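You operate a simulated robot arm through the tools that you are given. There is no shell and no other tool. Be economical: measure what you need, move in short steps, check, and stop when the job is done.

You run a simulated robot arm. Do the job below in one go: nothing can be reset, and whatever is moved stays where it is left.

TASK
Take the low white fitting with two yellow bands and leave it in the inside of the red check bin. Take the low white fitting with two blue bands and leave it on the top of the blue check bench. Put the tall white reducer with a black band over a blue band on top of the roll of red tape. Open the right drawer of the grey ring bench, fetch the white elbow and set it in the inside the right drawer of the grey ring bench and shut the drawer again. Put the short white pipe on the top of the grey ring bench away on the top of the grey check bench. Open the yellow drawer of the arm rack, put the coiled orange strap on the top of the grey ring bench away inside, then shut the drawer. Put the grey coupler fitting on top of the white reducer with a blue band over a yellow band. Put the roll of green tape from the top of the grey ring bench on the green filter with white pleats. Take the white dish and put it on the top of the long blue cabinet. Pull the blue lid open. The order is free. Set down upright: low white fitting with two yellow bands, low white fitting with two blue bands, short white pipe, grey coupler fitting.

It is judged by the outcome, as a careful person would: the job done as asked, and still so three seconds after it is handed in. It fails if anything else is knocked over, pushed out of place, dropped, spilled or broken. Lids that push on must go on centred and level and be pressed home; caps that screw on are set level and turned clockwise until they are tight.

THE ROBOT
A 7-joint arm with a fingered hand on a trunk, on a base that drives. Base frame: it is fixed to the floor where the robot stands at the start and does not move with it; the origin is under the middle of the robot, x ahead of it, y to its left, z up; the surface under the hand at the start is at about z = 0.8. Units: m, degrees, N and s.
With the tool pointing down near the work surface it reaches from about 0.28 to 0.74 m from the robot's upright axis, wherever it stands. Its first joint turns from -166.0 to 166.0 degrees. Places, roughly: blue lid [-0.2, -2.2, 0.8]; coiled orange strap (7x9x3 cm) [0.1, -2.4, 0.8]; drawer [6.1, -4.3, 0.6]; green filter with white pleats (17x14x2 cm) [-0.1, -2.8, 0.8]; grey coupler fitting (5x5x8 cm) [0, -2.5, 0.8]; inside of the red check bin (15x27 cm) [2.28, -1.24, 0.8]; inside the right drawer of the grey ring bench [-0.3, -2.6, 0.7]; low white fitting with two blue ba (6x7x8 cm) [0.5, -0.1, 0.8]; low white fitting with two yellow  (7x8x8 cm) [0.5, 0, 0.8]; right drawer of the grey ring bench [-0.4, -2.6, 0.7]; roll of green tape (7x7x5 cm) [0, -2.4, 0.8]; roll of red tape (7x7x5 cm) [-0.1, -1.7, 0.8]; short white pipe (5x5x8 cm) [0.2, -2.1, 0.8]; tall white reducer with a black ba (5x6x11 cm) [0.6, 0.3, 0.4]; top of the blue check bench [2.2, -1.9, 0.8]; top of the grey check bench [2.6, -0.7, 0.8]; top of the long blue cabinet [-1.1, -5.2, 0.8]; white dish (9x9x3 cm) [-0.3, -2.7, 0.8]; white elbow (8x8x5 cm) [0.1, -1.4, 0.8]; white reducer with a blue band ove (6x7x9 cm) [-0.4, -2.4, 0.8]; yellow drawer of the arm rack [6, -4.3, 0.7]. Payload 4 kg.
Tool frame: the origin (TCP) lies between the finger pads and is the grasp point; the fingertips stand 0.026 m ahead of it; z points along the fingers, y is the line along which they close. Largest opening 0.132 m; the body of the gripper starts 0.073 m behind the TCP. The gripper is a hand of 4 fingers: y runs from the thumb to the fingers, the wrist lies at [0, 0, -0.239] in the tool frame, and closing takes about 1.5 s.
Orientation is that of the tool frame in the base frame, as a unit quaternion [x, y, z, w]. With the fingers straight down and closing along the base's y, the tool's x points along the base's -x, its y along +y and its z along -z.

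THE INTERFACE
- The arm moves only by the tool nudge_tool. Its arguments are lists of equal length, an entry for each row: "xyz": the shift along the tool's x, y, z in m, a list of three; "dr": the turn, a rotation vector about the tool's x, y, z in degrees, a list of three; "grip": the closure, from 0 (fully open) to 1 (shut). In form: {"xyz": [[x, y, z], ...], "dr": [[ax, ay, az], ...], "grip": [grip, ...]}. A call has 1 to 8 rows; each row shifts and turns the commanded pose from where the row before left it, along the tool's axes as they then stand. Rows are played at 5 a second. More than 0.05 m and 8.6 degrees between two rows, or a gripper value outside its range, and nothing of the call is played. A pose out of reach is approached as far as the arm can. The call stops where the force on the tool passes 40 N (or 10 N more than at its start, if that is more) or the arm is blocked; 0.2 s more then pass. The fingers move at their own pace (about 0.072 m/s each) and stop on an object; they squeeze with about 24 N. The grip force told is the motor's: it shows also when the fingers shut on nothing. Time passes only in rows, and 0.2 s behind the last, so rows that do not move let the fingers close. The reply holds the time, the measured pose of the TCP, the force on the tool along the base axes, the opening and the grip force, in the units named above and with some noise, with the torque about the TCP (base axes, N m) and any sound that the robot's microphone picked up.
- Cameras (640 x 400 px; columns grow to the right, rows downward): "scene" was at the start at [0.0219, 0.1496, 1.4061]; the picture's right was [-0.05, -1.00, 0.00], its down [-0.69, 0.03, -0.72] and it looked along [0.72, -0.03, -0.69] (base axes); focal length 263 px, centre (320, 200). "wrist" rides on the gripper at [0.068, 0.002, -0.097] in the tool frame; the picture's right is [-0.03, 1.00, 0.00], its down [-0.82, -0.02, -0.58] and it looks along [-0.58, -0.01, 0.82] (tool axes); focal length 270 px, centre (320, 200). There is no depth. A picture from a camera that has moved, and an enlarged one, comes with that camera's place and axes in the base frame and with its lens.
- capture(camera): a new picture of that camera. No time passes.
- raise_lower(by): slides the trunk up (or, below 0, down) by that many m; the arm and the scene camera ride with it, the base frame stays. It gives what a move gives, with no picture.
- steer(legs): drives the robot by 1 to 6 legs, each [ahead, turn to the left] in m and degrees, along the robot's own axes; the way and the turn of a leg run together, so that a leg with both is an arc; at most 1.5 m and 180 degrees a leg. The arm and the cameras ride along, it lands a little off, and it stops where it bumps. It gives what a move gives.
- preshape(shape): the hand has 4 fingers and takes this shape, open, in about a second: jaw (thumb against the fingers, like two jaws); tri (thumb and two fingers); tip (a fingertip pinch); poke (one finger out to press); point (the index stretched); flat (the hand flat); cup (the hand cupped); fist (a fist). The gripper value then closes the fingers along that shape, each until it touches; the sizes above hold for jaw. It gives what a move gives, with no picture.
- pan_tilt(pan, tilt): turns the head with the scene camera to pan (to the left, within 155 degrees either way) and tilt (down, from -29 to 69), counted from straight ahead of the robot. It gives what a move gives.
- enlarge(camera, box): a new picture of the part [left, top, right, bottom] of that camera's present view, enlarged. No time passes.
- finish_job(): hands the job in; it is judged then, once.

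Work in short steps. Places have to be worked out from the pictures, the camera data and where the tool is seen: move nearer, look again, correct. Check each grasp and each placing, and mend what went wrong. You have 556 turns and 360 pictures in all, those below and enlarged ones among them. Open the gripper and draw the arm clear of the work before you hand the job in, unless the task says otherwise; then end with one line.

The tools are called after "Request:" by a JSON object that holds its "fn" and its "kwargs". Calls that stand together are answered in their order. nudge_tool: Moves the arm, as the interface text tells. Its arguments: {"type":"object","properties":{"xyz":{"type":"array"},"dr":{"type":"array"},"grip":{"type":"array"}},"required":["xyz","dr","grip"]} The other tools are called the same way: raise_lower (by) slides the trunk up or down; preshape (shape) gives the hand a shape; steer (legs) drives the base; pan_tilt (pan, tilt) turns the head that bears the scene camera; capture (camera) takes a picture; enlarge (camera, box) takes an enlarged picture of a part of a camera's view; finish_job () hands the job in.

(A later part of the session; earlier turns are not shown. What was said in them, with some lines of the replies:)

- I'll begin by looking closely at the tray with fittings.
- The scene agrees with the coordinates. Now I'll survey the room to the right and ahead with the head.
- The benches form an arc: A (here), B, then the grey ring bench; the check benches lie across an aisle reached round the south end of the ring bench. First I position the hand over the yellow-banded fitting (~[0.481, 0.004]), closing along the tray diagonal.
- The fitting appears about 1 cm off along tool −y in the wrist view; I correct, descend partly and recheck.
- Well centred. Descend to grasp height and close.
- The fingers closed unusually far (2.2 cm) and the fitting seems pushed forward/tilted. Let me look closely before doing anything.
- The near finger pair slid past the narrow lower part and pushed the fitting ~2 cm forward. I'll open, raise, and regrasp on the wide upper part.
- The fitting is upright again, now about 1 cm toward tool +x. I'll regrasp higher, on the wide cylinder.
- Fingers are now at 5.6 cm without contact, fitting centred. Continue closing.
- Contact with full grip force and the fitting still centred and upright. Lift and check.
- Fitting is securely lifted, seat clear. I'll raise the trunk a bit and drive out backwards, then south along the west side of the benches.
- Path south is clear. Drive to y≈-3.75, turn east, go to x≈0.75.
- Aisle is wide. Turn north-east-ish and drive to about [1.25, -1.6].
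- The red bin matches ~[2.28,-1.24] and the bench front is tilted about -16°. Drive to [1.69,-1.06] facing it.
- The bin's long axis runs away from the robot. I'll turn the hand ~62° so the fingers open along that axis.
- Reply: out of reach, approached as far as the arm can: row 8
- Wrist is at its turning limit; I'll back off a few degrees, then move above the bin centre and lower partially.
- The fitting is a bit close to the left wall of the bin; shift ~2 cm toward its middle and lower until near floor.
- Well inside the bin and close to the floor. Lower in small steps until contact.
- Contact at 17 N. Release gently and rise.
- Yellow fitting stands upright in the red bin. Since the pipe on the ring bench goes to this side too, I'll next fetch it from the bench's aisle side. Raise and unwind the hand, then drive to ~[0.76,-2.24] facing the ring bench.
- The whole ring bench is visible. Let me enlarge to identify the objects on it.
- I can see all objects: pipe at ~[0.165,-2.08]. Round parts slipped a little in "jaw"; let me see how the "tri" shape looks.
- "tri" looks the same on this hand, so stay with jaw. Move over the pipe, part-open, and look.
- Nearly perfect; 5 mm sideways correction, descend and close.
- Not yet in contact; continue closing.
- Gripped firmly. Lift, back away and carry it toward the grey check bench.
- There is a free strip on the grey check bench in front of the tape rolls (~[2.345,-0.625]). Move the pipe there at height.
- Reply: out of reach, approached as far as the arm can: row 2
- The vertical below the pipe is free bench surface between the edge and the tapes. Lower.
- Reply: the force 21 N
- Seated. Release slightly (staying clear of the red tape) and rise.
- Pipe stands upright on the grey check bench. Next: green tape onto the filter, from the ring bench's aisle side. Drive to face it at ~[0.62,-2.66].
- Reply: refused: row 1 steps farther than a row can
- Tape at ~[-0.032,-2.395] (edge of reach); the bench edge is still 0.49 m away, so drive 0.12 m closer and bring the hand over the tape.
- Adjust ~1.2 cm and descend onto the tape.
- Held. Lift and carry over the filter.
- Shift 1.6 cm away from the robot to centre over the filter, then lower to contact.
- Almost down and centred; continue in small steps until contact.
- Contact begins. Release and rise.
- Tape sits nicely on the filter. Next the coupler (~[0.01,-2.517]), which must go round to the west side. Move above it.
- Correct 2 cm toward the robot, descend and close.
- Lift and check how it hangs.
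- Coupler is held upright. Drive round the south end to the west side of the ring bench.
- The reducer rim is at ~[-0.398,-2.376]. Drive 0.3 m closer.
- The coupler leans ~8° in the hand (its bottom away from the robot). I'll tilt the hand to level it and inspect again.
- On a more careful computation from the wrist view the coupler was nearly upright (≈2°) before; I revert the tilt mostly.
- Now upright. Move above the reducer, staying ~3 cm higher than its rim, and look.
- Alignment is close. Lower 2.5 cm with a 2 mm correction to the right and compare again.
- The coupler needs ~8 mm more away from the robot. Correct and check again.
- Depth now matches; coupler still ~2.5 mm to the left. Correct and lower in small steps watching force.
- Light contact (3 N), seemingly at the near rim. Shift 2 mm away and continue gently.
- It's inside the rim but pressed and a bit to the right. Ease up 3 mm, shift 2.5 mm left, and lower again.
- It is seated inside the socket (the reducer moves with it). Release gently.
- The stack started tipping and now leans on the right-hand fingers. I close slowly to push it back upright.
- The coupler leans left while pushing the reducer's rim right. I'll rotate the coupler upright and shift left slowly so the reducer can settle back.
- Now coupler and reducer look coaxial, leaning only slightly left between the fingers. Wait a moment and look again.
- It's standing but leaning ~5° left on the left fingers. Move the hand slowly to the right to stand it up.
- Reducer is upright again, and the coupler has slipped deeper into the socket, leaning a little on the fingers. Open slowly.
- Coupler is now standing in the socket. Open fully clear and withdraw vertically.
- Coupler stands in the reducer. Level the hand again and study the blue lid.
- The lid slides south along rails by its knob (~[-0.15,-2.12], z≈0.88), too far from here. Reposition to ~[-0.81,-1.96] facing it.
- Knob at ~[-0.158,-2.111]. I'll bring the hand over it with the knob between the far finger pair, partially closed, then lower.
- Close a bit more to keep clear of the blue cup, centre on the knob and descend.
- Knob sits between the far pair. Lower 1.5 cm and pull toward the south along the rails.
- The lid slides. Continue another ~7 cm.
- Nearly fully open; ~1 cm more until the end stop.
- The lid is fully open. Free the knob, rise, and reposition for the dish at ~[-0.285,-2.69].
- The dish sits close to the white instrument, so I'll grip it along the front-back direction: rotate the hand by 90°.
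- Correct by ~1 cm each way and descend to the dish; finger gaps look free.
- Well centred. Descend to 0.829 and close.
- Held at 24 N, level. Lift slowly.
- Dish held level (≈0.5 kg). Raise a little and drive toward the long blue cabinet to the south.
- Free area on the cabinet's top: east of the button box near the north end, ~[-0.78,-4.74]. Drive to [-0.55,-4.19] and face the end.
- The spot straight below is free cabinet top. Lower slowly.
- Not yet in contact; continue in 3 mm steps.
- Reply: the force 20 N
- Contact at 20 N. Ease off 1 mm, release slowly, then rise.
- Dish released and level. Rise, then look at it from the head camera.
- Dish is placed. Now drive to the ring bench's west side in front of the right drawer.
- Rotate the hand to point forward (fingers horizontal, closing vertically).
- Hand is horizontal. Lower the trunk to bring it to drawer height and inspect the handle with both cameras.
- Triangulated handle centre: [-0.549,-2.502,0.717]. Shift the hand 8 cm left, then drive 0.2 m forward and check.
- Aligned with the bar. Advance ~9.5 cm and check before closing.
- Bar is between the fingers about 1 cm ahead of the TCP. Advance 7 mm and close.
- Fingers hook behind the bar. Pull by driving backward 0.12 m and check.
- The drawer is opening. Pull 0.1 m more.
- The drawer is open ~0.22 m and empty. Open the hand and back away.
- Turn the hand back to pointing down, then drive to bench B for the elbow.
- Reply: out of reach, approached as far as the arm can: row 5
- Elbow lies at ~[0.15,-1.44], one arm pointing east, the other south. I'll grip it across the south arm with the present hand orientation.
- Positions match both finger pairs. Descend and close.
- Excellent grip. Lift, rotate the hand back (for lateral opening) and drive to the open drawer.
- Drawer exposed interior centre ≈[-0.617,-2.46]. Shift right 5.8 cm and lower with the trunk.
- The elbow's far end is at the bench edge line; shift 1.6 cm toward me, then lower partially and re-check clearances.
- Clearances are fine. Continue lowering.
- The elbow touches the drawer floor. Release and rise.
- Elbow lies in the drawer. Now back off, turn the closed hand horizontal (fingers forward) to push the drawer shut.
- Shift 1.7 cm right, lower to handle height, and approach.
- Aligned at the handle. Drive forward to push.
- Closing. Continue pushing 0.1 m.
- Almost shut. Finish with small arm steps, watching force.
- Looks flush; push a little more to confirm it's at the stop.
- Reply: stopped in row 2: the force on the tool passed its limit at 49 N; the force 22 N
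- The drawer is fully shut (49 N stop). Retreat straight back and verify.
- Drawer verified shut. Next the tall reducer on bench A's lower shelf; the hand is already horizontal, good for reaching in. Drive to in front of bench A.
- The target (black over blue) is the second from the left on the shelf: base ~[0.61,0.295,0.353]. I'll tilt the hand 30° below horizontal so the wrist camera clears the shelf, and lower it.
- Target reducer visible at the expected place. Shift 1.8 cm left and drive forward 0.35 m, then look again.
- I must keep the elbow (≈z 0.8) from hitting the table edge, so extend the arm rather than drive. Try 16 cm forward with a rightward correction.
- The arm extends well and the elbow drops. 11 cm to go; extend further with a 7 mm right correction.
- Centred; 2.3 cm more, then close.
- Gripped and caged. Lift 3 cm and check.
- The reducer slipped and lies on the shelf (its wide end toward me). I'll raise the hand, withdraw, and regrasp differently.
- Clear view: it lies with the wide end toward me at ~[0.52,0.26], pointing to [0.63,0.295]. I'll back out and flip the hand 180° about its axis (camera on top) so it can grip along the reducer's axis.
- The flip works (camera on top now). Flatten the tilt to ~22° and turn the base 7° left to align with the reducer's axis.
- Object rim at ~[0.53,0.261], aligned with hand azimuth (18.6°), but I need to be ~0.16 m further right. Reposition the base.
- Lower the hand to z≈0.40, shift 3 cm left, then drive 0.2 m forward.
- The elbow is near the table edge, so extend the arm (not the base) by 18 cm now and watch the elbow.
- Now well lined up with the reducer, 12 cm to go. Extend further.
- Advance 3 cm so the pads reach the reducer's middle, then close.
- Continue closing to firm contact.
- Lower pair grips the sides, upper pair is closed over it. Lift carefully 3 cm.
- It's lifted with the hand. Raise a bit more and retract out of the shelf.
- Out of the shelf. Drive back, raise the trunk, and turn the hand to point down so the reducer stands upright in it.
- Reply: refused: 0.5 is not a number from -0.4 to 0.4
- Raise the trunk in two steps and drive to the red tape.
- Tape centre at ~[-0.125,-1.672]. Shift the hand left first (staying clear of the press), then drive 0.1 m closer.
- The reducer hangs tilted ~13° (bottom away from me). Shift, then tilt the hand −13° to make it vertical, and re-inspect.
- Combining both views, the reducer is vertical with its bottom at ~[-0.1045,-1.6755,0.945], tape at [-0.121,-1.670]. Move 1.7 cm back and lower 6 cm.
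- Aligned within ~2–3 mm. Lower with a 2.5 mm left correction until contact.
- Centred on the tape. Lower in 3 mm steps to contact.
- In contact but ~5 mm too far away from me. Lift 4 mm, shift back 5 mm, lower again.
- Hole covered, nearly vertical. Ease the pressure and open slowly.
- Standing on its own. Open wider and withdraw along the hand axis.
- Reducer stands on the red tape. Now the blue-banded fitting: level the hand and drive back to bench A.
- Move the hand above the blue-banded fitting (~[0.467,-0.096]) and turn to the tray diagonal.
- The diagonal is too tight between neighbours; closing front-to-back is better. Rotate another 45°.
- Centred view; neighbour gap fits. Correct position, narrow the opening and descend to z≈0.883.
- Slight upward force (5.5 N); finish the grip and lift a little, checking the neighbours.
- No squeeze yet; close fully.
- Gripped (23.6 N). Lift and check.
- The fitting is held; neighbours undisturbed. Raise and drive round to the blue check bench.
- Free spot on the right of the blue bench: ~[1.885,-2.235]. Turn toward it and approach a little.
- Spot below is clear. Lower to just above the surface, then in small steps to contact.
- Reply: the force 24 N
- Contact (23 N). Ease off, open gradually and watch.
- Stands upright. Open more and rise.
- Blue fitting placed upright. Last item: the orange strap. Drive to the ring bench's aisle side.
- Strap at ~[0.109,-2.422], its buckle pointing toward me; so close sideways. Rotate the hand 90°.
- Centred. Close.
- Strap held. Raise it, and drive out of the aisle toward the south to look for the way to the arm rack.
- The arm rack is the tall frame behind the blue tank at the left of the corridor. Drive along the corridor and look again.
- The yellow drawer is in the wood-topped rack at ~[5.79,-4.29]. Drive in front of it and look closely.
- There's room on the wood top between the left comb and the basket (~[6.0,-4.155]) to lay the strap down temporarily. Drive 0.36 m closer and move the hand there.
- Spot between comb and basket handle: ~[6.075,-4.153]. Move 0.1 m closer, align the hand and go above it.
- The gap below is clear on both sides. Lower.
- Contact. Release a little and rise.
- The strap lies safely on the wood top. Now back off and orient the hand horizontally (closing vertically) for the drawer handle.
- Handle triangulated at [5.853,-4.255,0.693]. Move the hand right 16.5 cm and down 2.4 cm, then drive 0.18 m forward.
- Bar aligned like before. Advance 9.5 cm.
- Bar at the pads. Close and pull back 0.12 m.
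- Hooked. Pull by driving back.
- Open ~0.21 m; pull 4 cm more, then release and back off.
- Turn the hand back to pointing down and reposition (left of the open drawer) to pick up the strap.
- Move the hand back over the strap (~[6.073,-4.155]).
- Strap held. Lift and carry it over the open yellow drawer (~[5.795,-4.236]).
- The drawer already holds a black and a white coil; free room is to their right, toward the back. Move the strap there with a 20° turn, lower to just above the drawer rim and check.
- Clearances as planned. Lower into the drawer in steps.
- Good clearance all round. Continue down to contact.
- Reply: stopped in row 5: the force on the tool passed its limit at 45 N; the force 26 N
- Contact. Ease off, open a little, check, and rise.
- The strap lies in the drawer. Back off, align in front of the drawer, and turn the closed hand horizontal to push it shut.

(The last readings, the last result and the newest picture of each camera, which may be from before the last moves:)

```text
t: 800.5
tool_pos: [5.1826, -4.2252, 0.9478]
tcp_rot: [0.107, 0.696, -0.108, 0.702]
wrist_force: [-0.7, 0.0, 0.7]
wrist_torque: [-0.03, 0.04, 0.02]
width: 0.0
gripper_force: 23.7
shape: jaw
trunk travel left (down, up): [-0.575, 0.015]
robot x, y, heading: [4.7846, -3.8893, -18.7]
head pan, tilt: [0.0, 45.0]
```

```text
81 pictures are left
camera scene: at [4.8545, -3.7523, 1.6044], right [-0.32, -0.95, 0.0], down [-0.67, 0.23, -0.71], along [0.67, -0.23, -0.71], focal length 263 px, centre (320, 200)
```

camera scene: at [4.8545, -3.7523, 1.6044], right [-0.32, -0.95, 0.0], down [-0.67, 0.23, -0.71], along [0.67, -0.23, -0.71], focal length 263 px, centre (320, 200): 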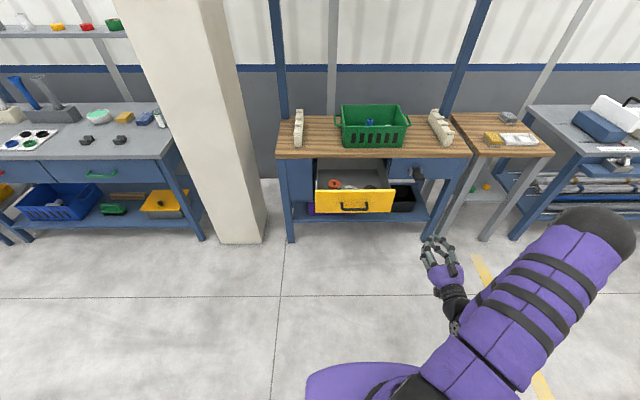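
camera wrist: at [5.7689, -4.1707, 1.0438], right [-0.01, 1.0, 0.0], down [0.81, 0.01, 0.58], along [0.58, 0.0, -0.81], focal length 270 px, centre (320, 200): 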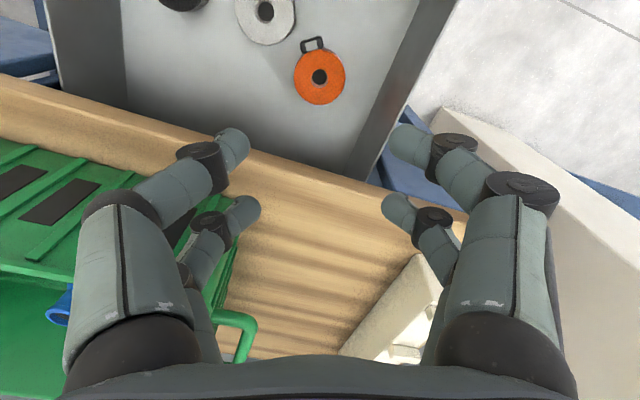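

Shift the hand left 18.5 cm, lower to handle height, and approach.

Request:
{"fn": "nudge_tool", "kwargs": {"xyz": [[0, 0.0462, 0], [0, 0.0462, 0], [0, 0.0462, 0], [0, 0.0462, 0]], "dr": [[0, 0, 0], [0, 0, 0], [0, 0, 0], [0, 0, 0]], "grip": [1, 1, 1, 1]}}

Request:
{"fn": "raise_lower", "kwargs": {"by": -0.262}}

Request:
{"fn": "steer", "kwargs": {"legs": [[0.3, 0]]}}

Request:
{"fn": "capture", "kwargs": {"camera": "wrist"}}

Request:
{"fn": "capture", "kwargs": {"camera": "scene"}}

```text
t: 801.5
tool_pos: [5.2468, -4.0531, 0.9353]
tcp_rot: [0.105, 0.695, -0.108, 0.703]
wrist_force: [-0.5, 1.0, 0.5]
wrist_torque: [-0.01, 0.03, 0.01]
width: 0.0
gripper_force: 23.8
shape: jaw
out of reach, approached as far as the arm can: row 3, 4
trunk travel left (down, up): [-0.575, 0.015]
robot x, y, heading: [4.7865, -3.8925, -18.7]
head pan, tilt: [0.0, 45.0]
```

```text
t: 804.1
tool_pos: [5.2478, -4.0527, 0.672]
tcp_rot: [0.106, 0.695, -0.108, 0.703]
wrist_force: [-0.4, -0.3, 0.1]
wrist_torque: [0.02, -0.02, 0.03]
width: 0.0002
gripper_force: 23.6
shape: jaw
trunk travel left (down, up): [-0.313, 0.277]
robot x, y, heading: [4.7804, -3.8922, -18.8]
head pan, tilt: [0.0, 45.0]
```

```text
t: 806.1
tool_pos: [5.5264, -4.1483, 0.6723]
tcp_rot: [0.106, 0.694, -0.108, 0.704]
wrist_force: [-0.2, -0.6, -1.1]
wrist_torque: [0.0, 0.0, 0.0]
width: 0.0
gripper_force: 24.6
shape: jaw
trunk travel left (down, up): [-0.313, 0.277]
robot x, y, heading: [5.0661, -3.9795, -18.6]
head pan, tilt: [0.0, 45.0]
```

```text
80 pictures are left
camera wrist: at [5.4357, -4.117, 0.6024], right [0.3, 0.95, 0.02], down [-0.57, 0.16, 0.81], along [0.77, -0.26, 0.59], focal length 270 px, centre (320, 200)
```

wrist: 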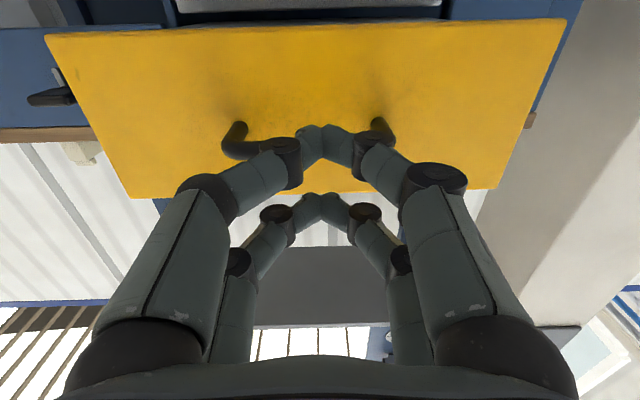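

```text
79 pictures are left
camera scene: at [5.1345, -3.8466, 1.3424], right [-0.32, -0.95, 0.0], down [-0.67, 0.23, -0.71], along [0.67, -0.23, -0.71], focal length 263 px, centre (320, 200)
```

scene: 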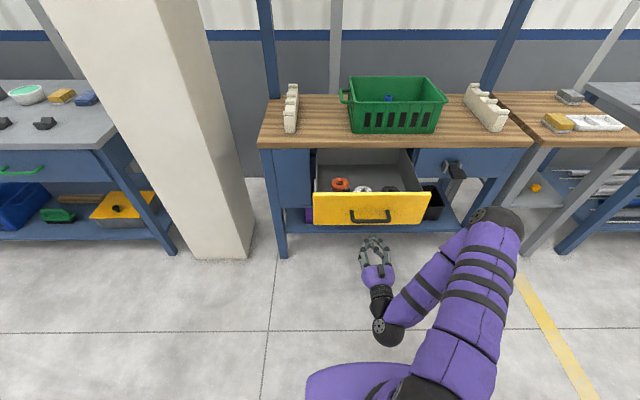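

Raise 1.5 cm to straddle the bar, then push forward with the base.

Request:
{"fn": "nudge_tool", "kwargs": {"xyz": [[-0.014, -0.005, 0]], "dr": [[0, 0, 0]], "grip": [1]}}

Request:
{"fn": "steer", "kwargs": {"legs": [[0.2, 0]]}}

Request:
{"fn": "capture", "kwargs": {"camera": "scene"}}

```text
t: 806.5
tool_pos: [5.532, -4.1558, 0.6806]
tcp_rot: [0.106, 0.695, -0.108, 0.703]
wrist_force: [-0.9, -0.3, 0.4]
wrist_torque: [0.05, -0.01, 0.01]
width: 0.0002
gripper_force: 24.2
shape: jaw
out of reach, approached as far as the arm can: row 1
trunk travel left (down, up): [-0.313, 0.277]
robot x, y, heading: [5.0633, -3.9856, -18.6]
head pan, tilt: [0.0, 45.0]
```

```text
t: 808.1
tool_pos: [5.7217, -4.2201, 0.6815]
tcp_rot: [0.106, 0.694, -0.108, 0.704]
wrist_force: [0.6, 1.6, 19.5]
wrist_torque: [-0.18, -0.53, 0.05]
width: 0.0
gripper_force: 23.5
shape: jaw
trunk travel left (down, up): [-0.313, 0.277]
robot x, y, heading: [5.2545, -4.0493, -18.7]
head pan, tilt: [0.0, 45.0]
```

```text
78 pictures are left
camera scene: at [5.3231, -3.9102, 1.3425], right [-0.32, -0.95, 0.0], down [-0.67, 0.23, -0.71], along [0.67, -0.23, -0.71], focal length 263 px, centre (320, 200)
```

scene: 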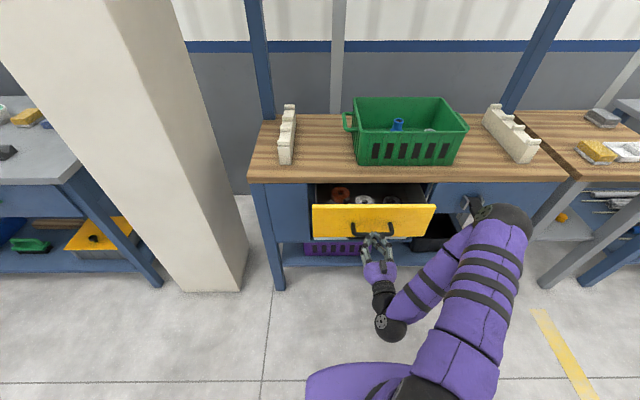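

It's closing (with some vertical load). Relieve by raising slightly, then continue.

Request:
{"fn": "nudge_tool", "kwargs": {"xyz": [[-0.008, 0, 0]], "dr": [[0, 0, 0]], "grip": [1]}}

Request:
{"fn": "capture", "kwargs": {"camera": "wrist"}}

```text
t: 808.5
tool_pos: [5.7254, -4.2205, 0.6847]
tcp_rot: [0.106, 0.694, -0.108, 0.704]
wrist_force: [-0.3, -0.4, 0.5]
wrist_torque: [0.0, -0.01, 0.01]
width: 0.0
gripper_force: 24.2
shape: jaw
out of reach, approached as far as the arm can: row 1
trunk travel left (down, up): [-0.313, 0.277]
robot x, y, heading: [5.2539, -4.0495, -18.7]
head pan, tilt: [0.0, 45.0]
```

```text
77 pictures are left
camera wrist: at [5.6344, -4.1902, 0.6145], right [0.3, 0.95, 0.02], down [-0.57, 0.16, 0.81], along [0.77, -0.26, 0.59], focal length 270 px, centre (320, 200)
```

wrist: 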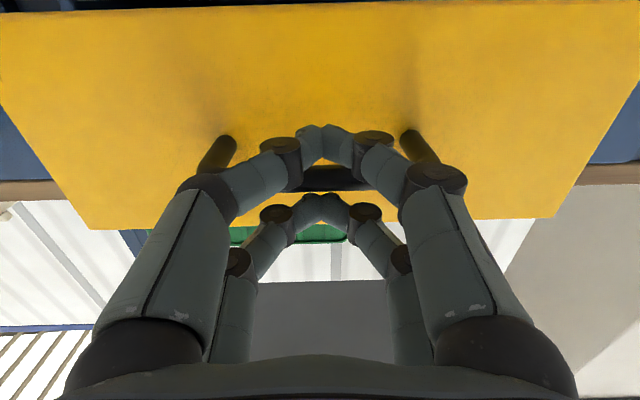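

Force gone; the bar lies between the finger pairs. Continue pushing.

Request:
{"fn": "steer", "kwargs": {"legs": [[0.1, 0]]}}

Request:
{"fn": "capture", "kwargs": {"camera": "scene"}}

```text
t: 809.7
tool_pos: [5.8195, -4.2528, 0.6853]
tcp_rot: [0.105, 0.694, -0.107, 0.704]
wrist_force: [-0.3, 0.4, 2.2]
wrist_torque: [0.01, 0.07, 0.01]
width: 0.0
gripper_force: 24.1
shape: jaw
trunk travel left (down, up): [-0.313, 0.277]
robot x, y, heading: [5.3492, -4.0783, -18.1]
head pan, tilt: [0.0, 45.0]
```

```text
76 pictures are left
camera scene: at [5.418, -3.9422, 1.3424], right [-0.32, -0.95, 0.0], down [-0.67, 0.23, -0.71], along [0.67, -0.23, -0.71], focal length 263 px, centre (320, 200)
```

scene: 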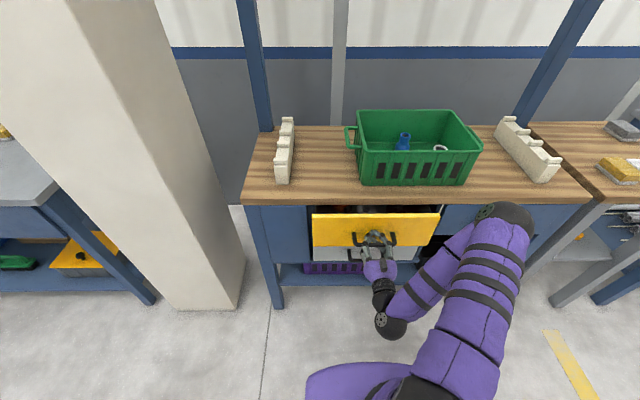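

About 5 cm left. Finish with small arm steps.

Request:
{"fn": "nudge_tool", "kwargs": {"xyz": [[0, 0, 0.008], [0, 0, 0.008], [0, 0, 0.008], [0, 0, 0.008], [0, 0, 0.007], [0, 0, 0.006]], "dr": [[0, 0, 0], [0, 0, 0], [0, 0, 0], [0, 0, 0], [0, 0, 0], [0, 0, 0]], "grip": [1, 1, 1, 1, 1, 1]}}

Request:
{"fn": "enlarge", "kwargs": {"camera": "scene", "box": [240, 150, 500, 310]}}

```text
t: 811.1
tool_pos: [5.86, -4.2648, 0.6872]
tcp_rot: [0.106, 0.694, -0.107, 0.704]
wrist_force: [-27.9, 7.3, 1.3]
wrist_torque: [0.18, 0.52, -0.06]
width: 0.0
gripper_force: 24.5
shape: jaw
trunk travel left (down, up): [-0.313, 0.277]
robot x, y, heading: [5.3509, -4.0806, -18.8]
head pan, tilt: [0.0, 45.0]
```

```text
2.46 times, centred on (370, 230) of scene
camera zoom: at [5.4158, -3.9417, 1.3425], right [-0.32, -0.95, 0.0], down [-0.67, 0.23, -0.71], along [0.67, -0.23, -0.71], focal length 648 px, centre (197, 126)
```

zoom: 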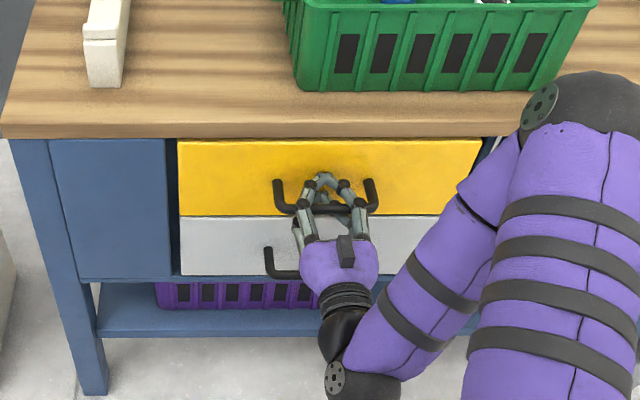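

28 N stop and flush with the drawer below: shut. Retreat and verify.

Request:
{"fn": "nudge_tool", "kwargs": {"xyz": [[0, 0, -0.02], [0, 0, -0.03], [0, 0, -0.03]], "dr": [[0, 0, 0], [0, 0, 0], [0, 0, 0]], "grip": [1, 1, 1]}}

Request:
{"fn": "steer", "kwargs": {"legs": [[-0.4, 0]]}}

Request:
{"fn": "capture", "kwargs": {"camera": "scene"}}

Request:
{"fn": "enlarge", "kwargs": {"camera": "scene", "box": [250, 60, 470, 220]}}

```text
t: 811.9
tool_pos: [5.8022, -4.247, 0.6667]
tcp_rot: [0.105, 0.692, -0.108, 0.706]
wrist_force: [0.0, 0.9, 0.1]
wrist_torque: [-0.02, 0.04, -0.01]
width: 0.0
gripper_force: 23.7
shape: jaw
out of reach, approached as far as the arm can: row 2, 3
trunk travel left (down, up): [-0.313, 0.277]
robot x, y, heading: [5.3471, -4.0788, -18.6]
head pan, tilt: [0.0, 45.0]
```

```text
t: 814.4
tool_pos: [5.4238, -4.1195, 0.6669]
tcp_rot: [0.104, 0.692, -0.107, 0.706]
wrist_force: [-0.5, 0.0, 0.7]
wrist_torque: [-0.04, 0.0, 0.01]
width: 0.0
gripper_force: 24.2
shape: jaw
trunk travel left (down, up): [-0.313, 0.277]
robot x, y, heading: [4.9691, -3.9546, -18.5]
head pan, tilt: [0.0, 45.0]
```

```text
74 pictures are left
camera scene: at [5.0394, -3.8155, 1.3424], right [-0.32, -0.95, 0.0], down [-0.67, 0.22, -0.71], along [0.67, -0.22, -0.71], focal length 263 px, centre (320, 200)
```

scene: 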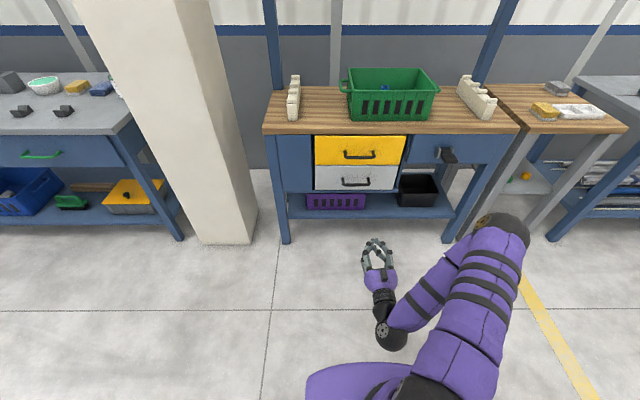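

```text
2.50 times, centred on (360, 140) of scene
camera zoom: at [5.0394, -3.8155, 1.3424], right [-0.32, -0.95, 0.0], down [-0.67, 0.22, -0.71], along [0.67, -0.22, -0.71], focal length 658 px, centre (220, 350)
```

zoom: 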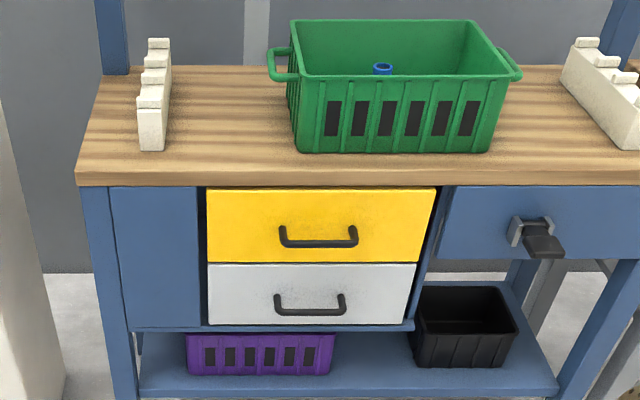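

Both drawers are flush; everything is done. Open the hand, which is clear of the work.

Request:
{"fn": "nudge_tool", "kwargs": {"xyz": [[0, 0, 0], [0, 0, 0], [0, 0, 0], [0, 0, 0], [0, 0, 0]], "dr": [[0, 0, 0], [0, 0, 0], [0, 0, 0], [0, 0, 0], [0, 0, 0]], "grip": [0.5, 0, 0, 0, 0]}}

```text
t: 815.6
tool_pos: [5.4227, -4.1198, 0.6674]
tcp_rot: [0.105, 0.692, -0.107, 0.706]
wrist_force: [0.1, 0.1, -0.4]
wrist_torque: [0.01, -0.01, -0.01]
width: 0.1318
gripper_force: 0.1
shape: jaw
trunk travel left (down, up): [-0.313, 0.277]
robot x, y, heading: [4.9694, -3.9554, -18.6]
head pan, tilt: [0.0, 45.0]
```

Hand open and clear of everything; handing in.

Request:
{"fn": "finish_job", "kwargs": {}}

```text
The job is handed in.
```

All ten tasks are done and handed in; the items that had to stand upright are upright, both drawers are shut, and the hand is open and clear.
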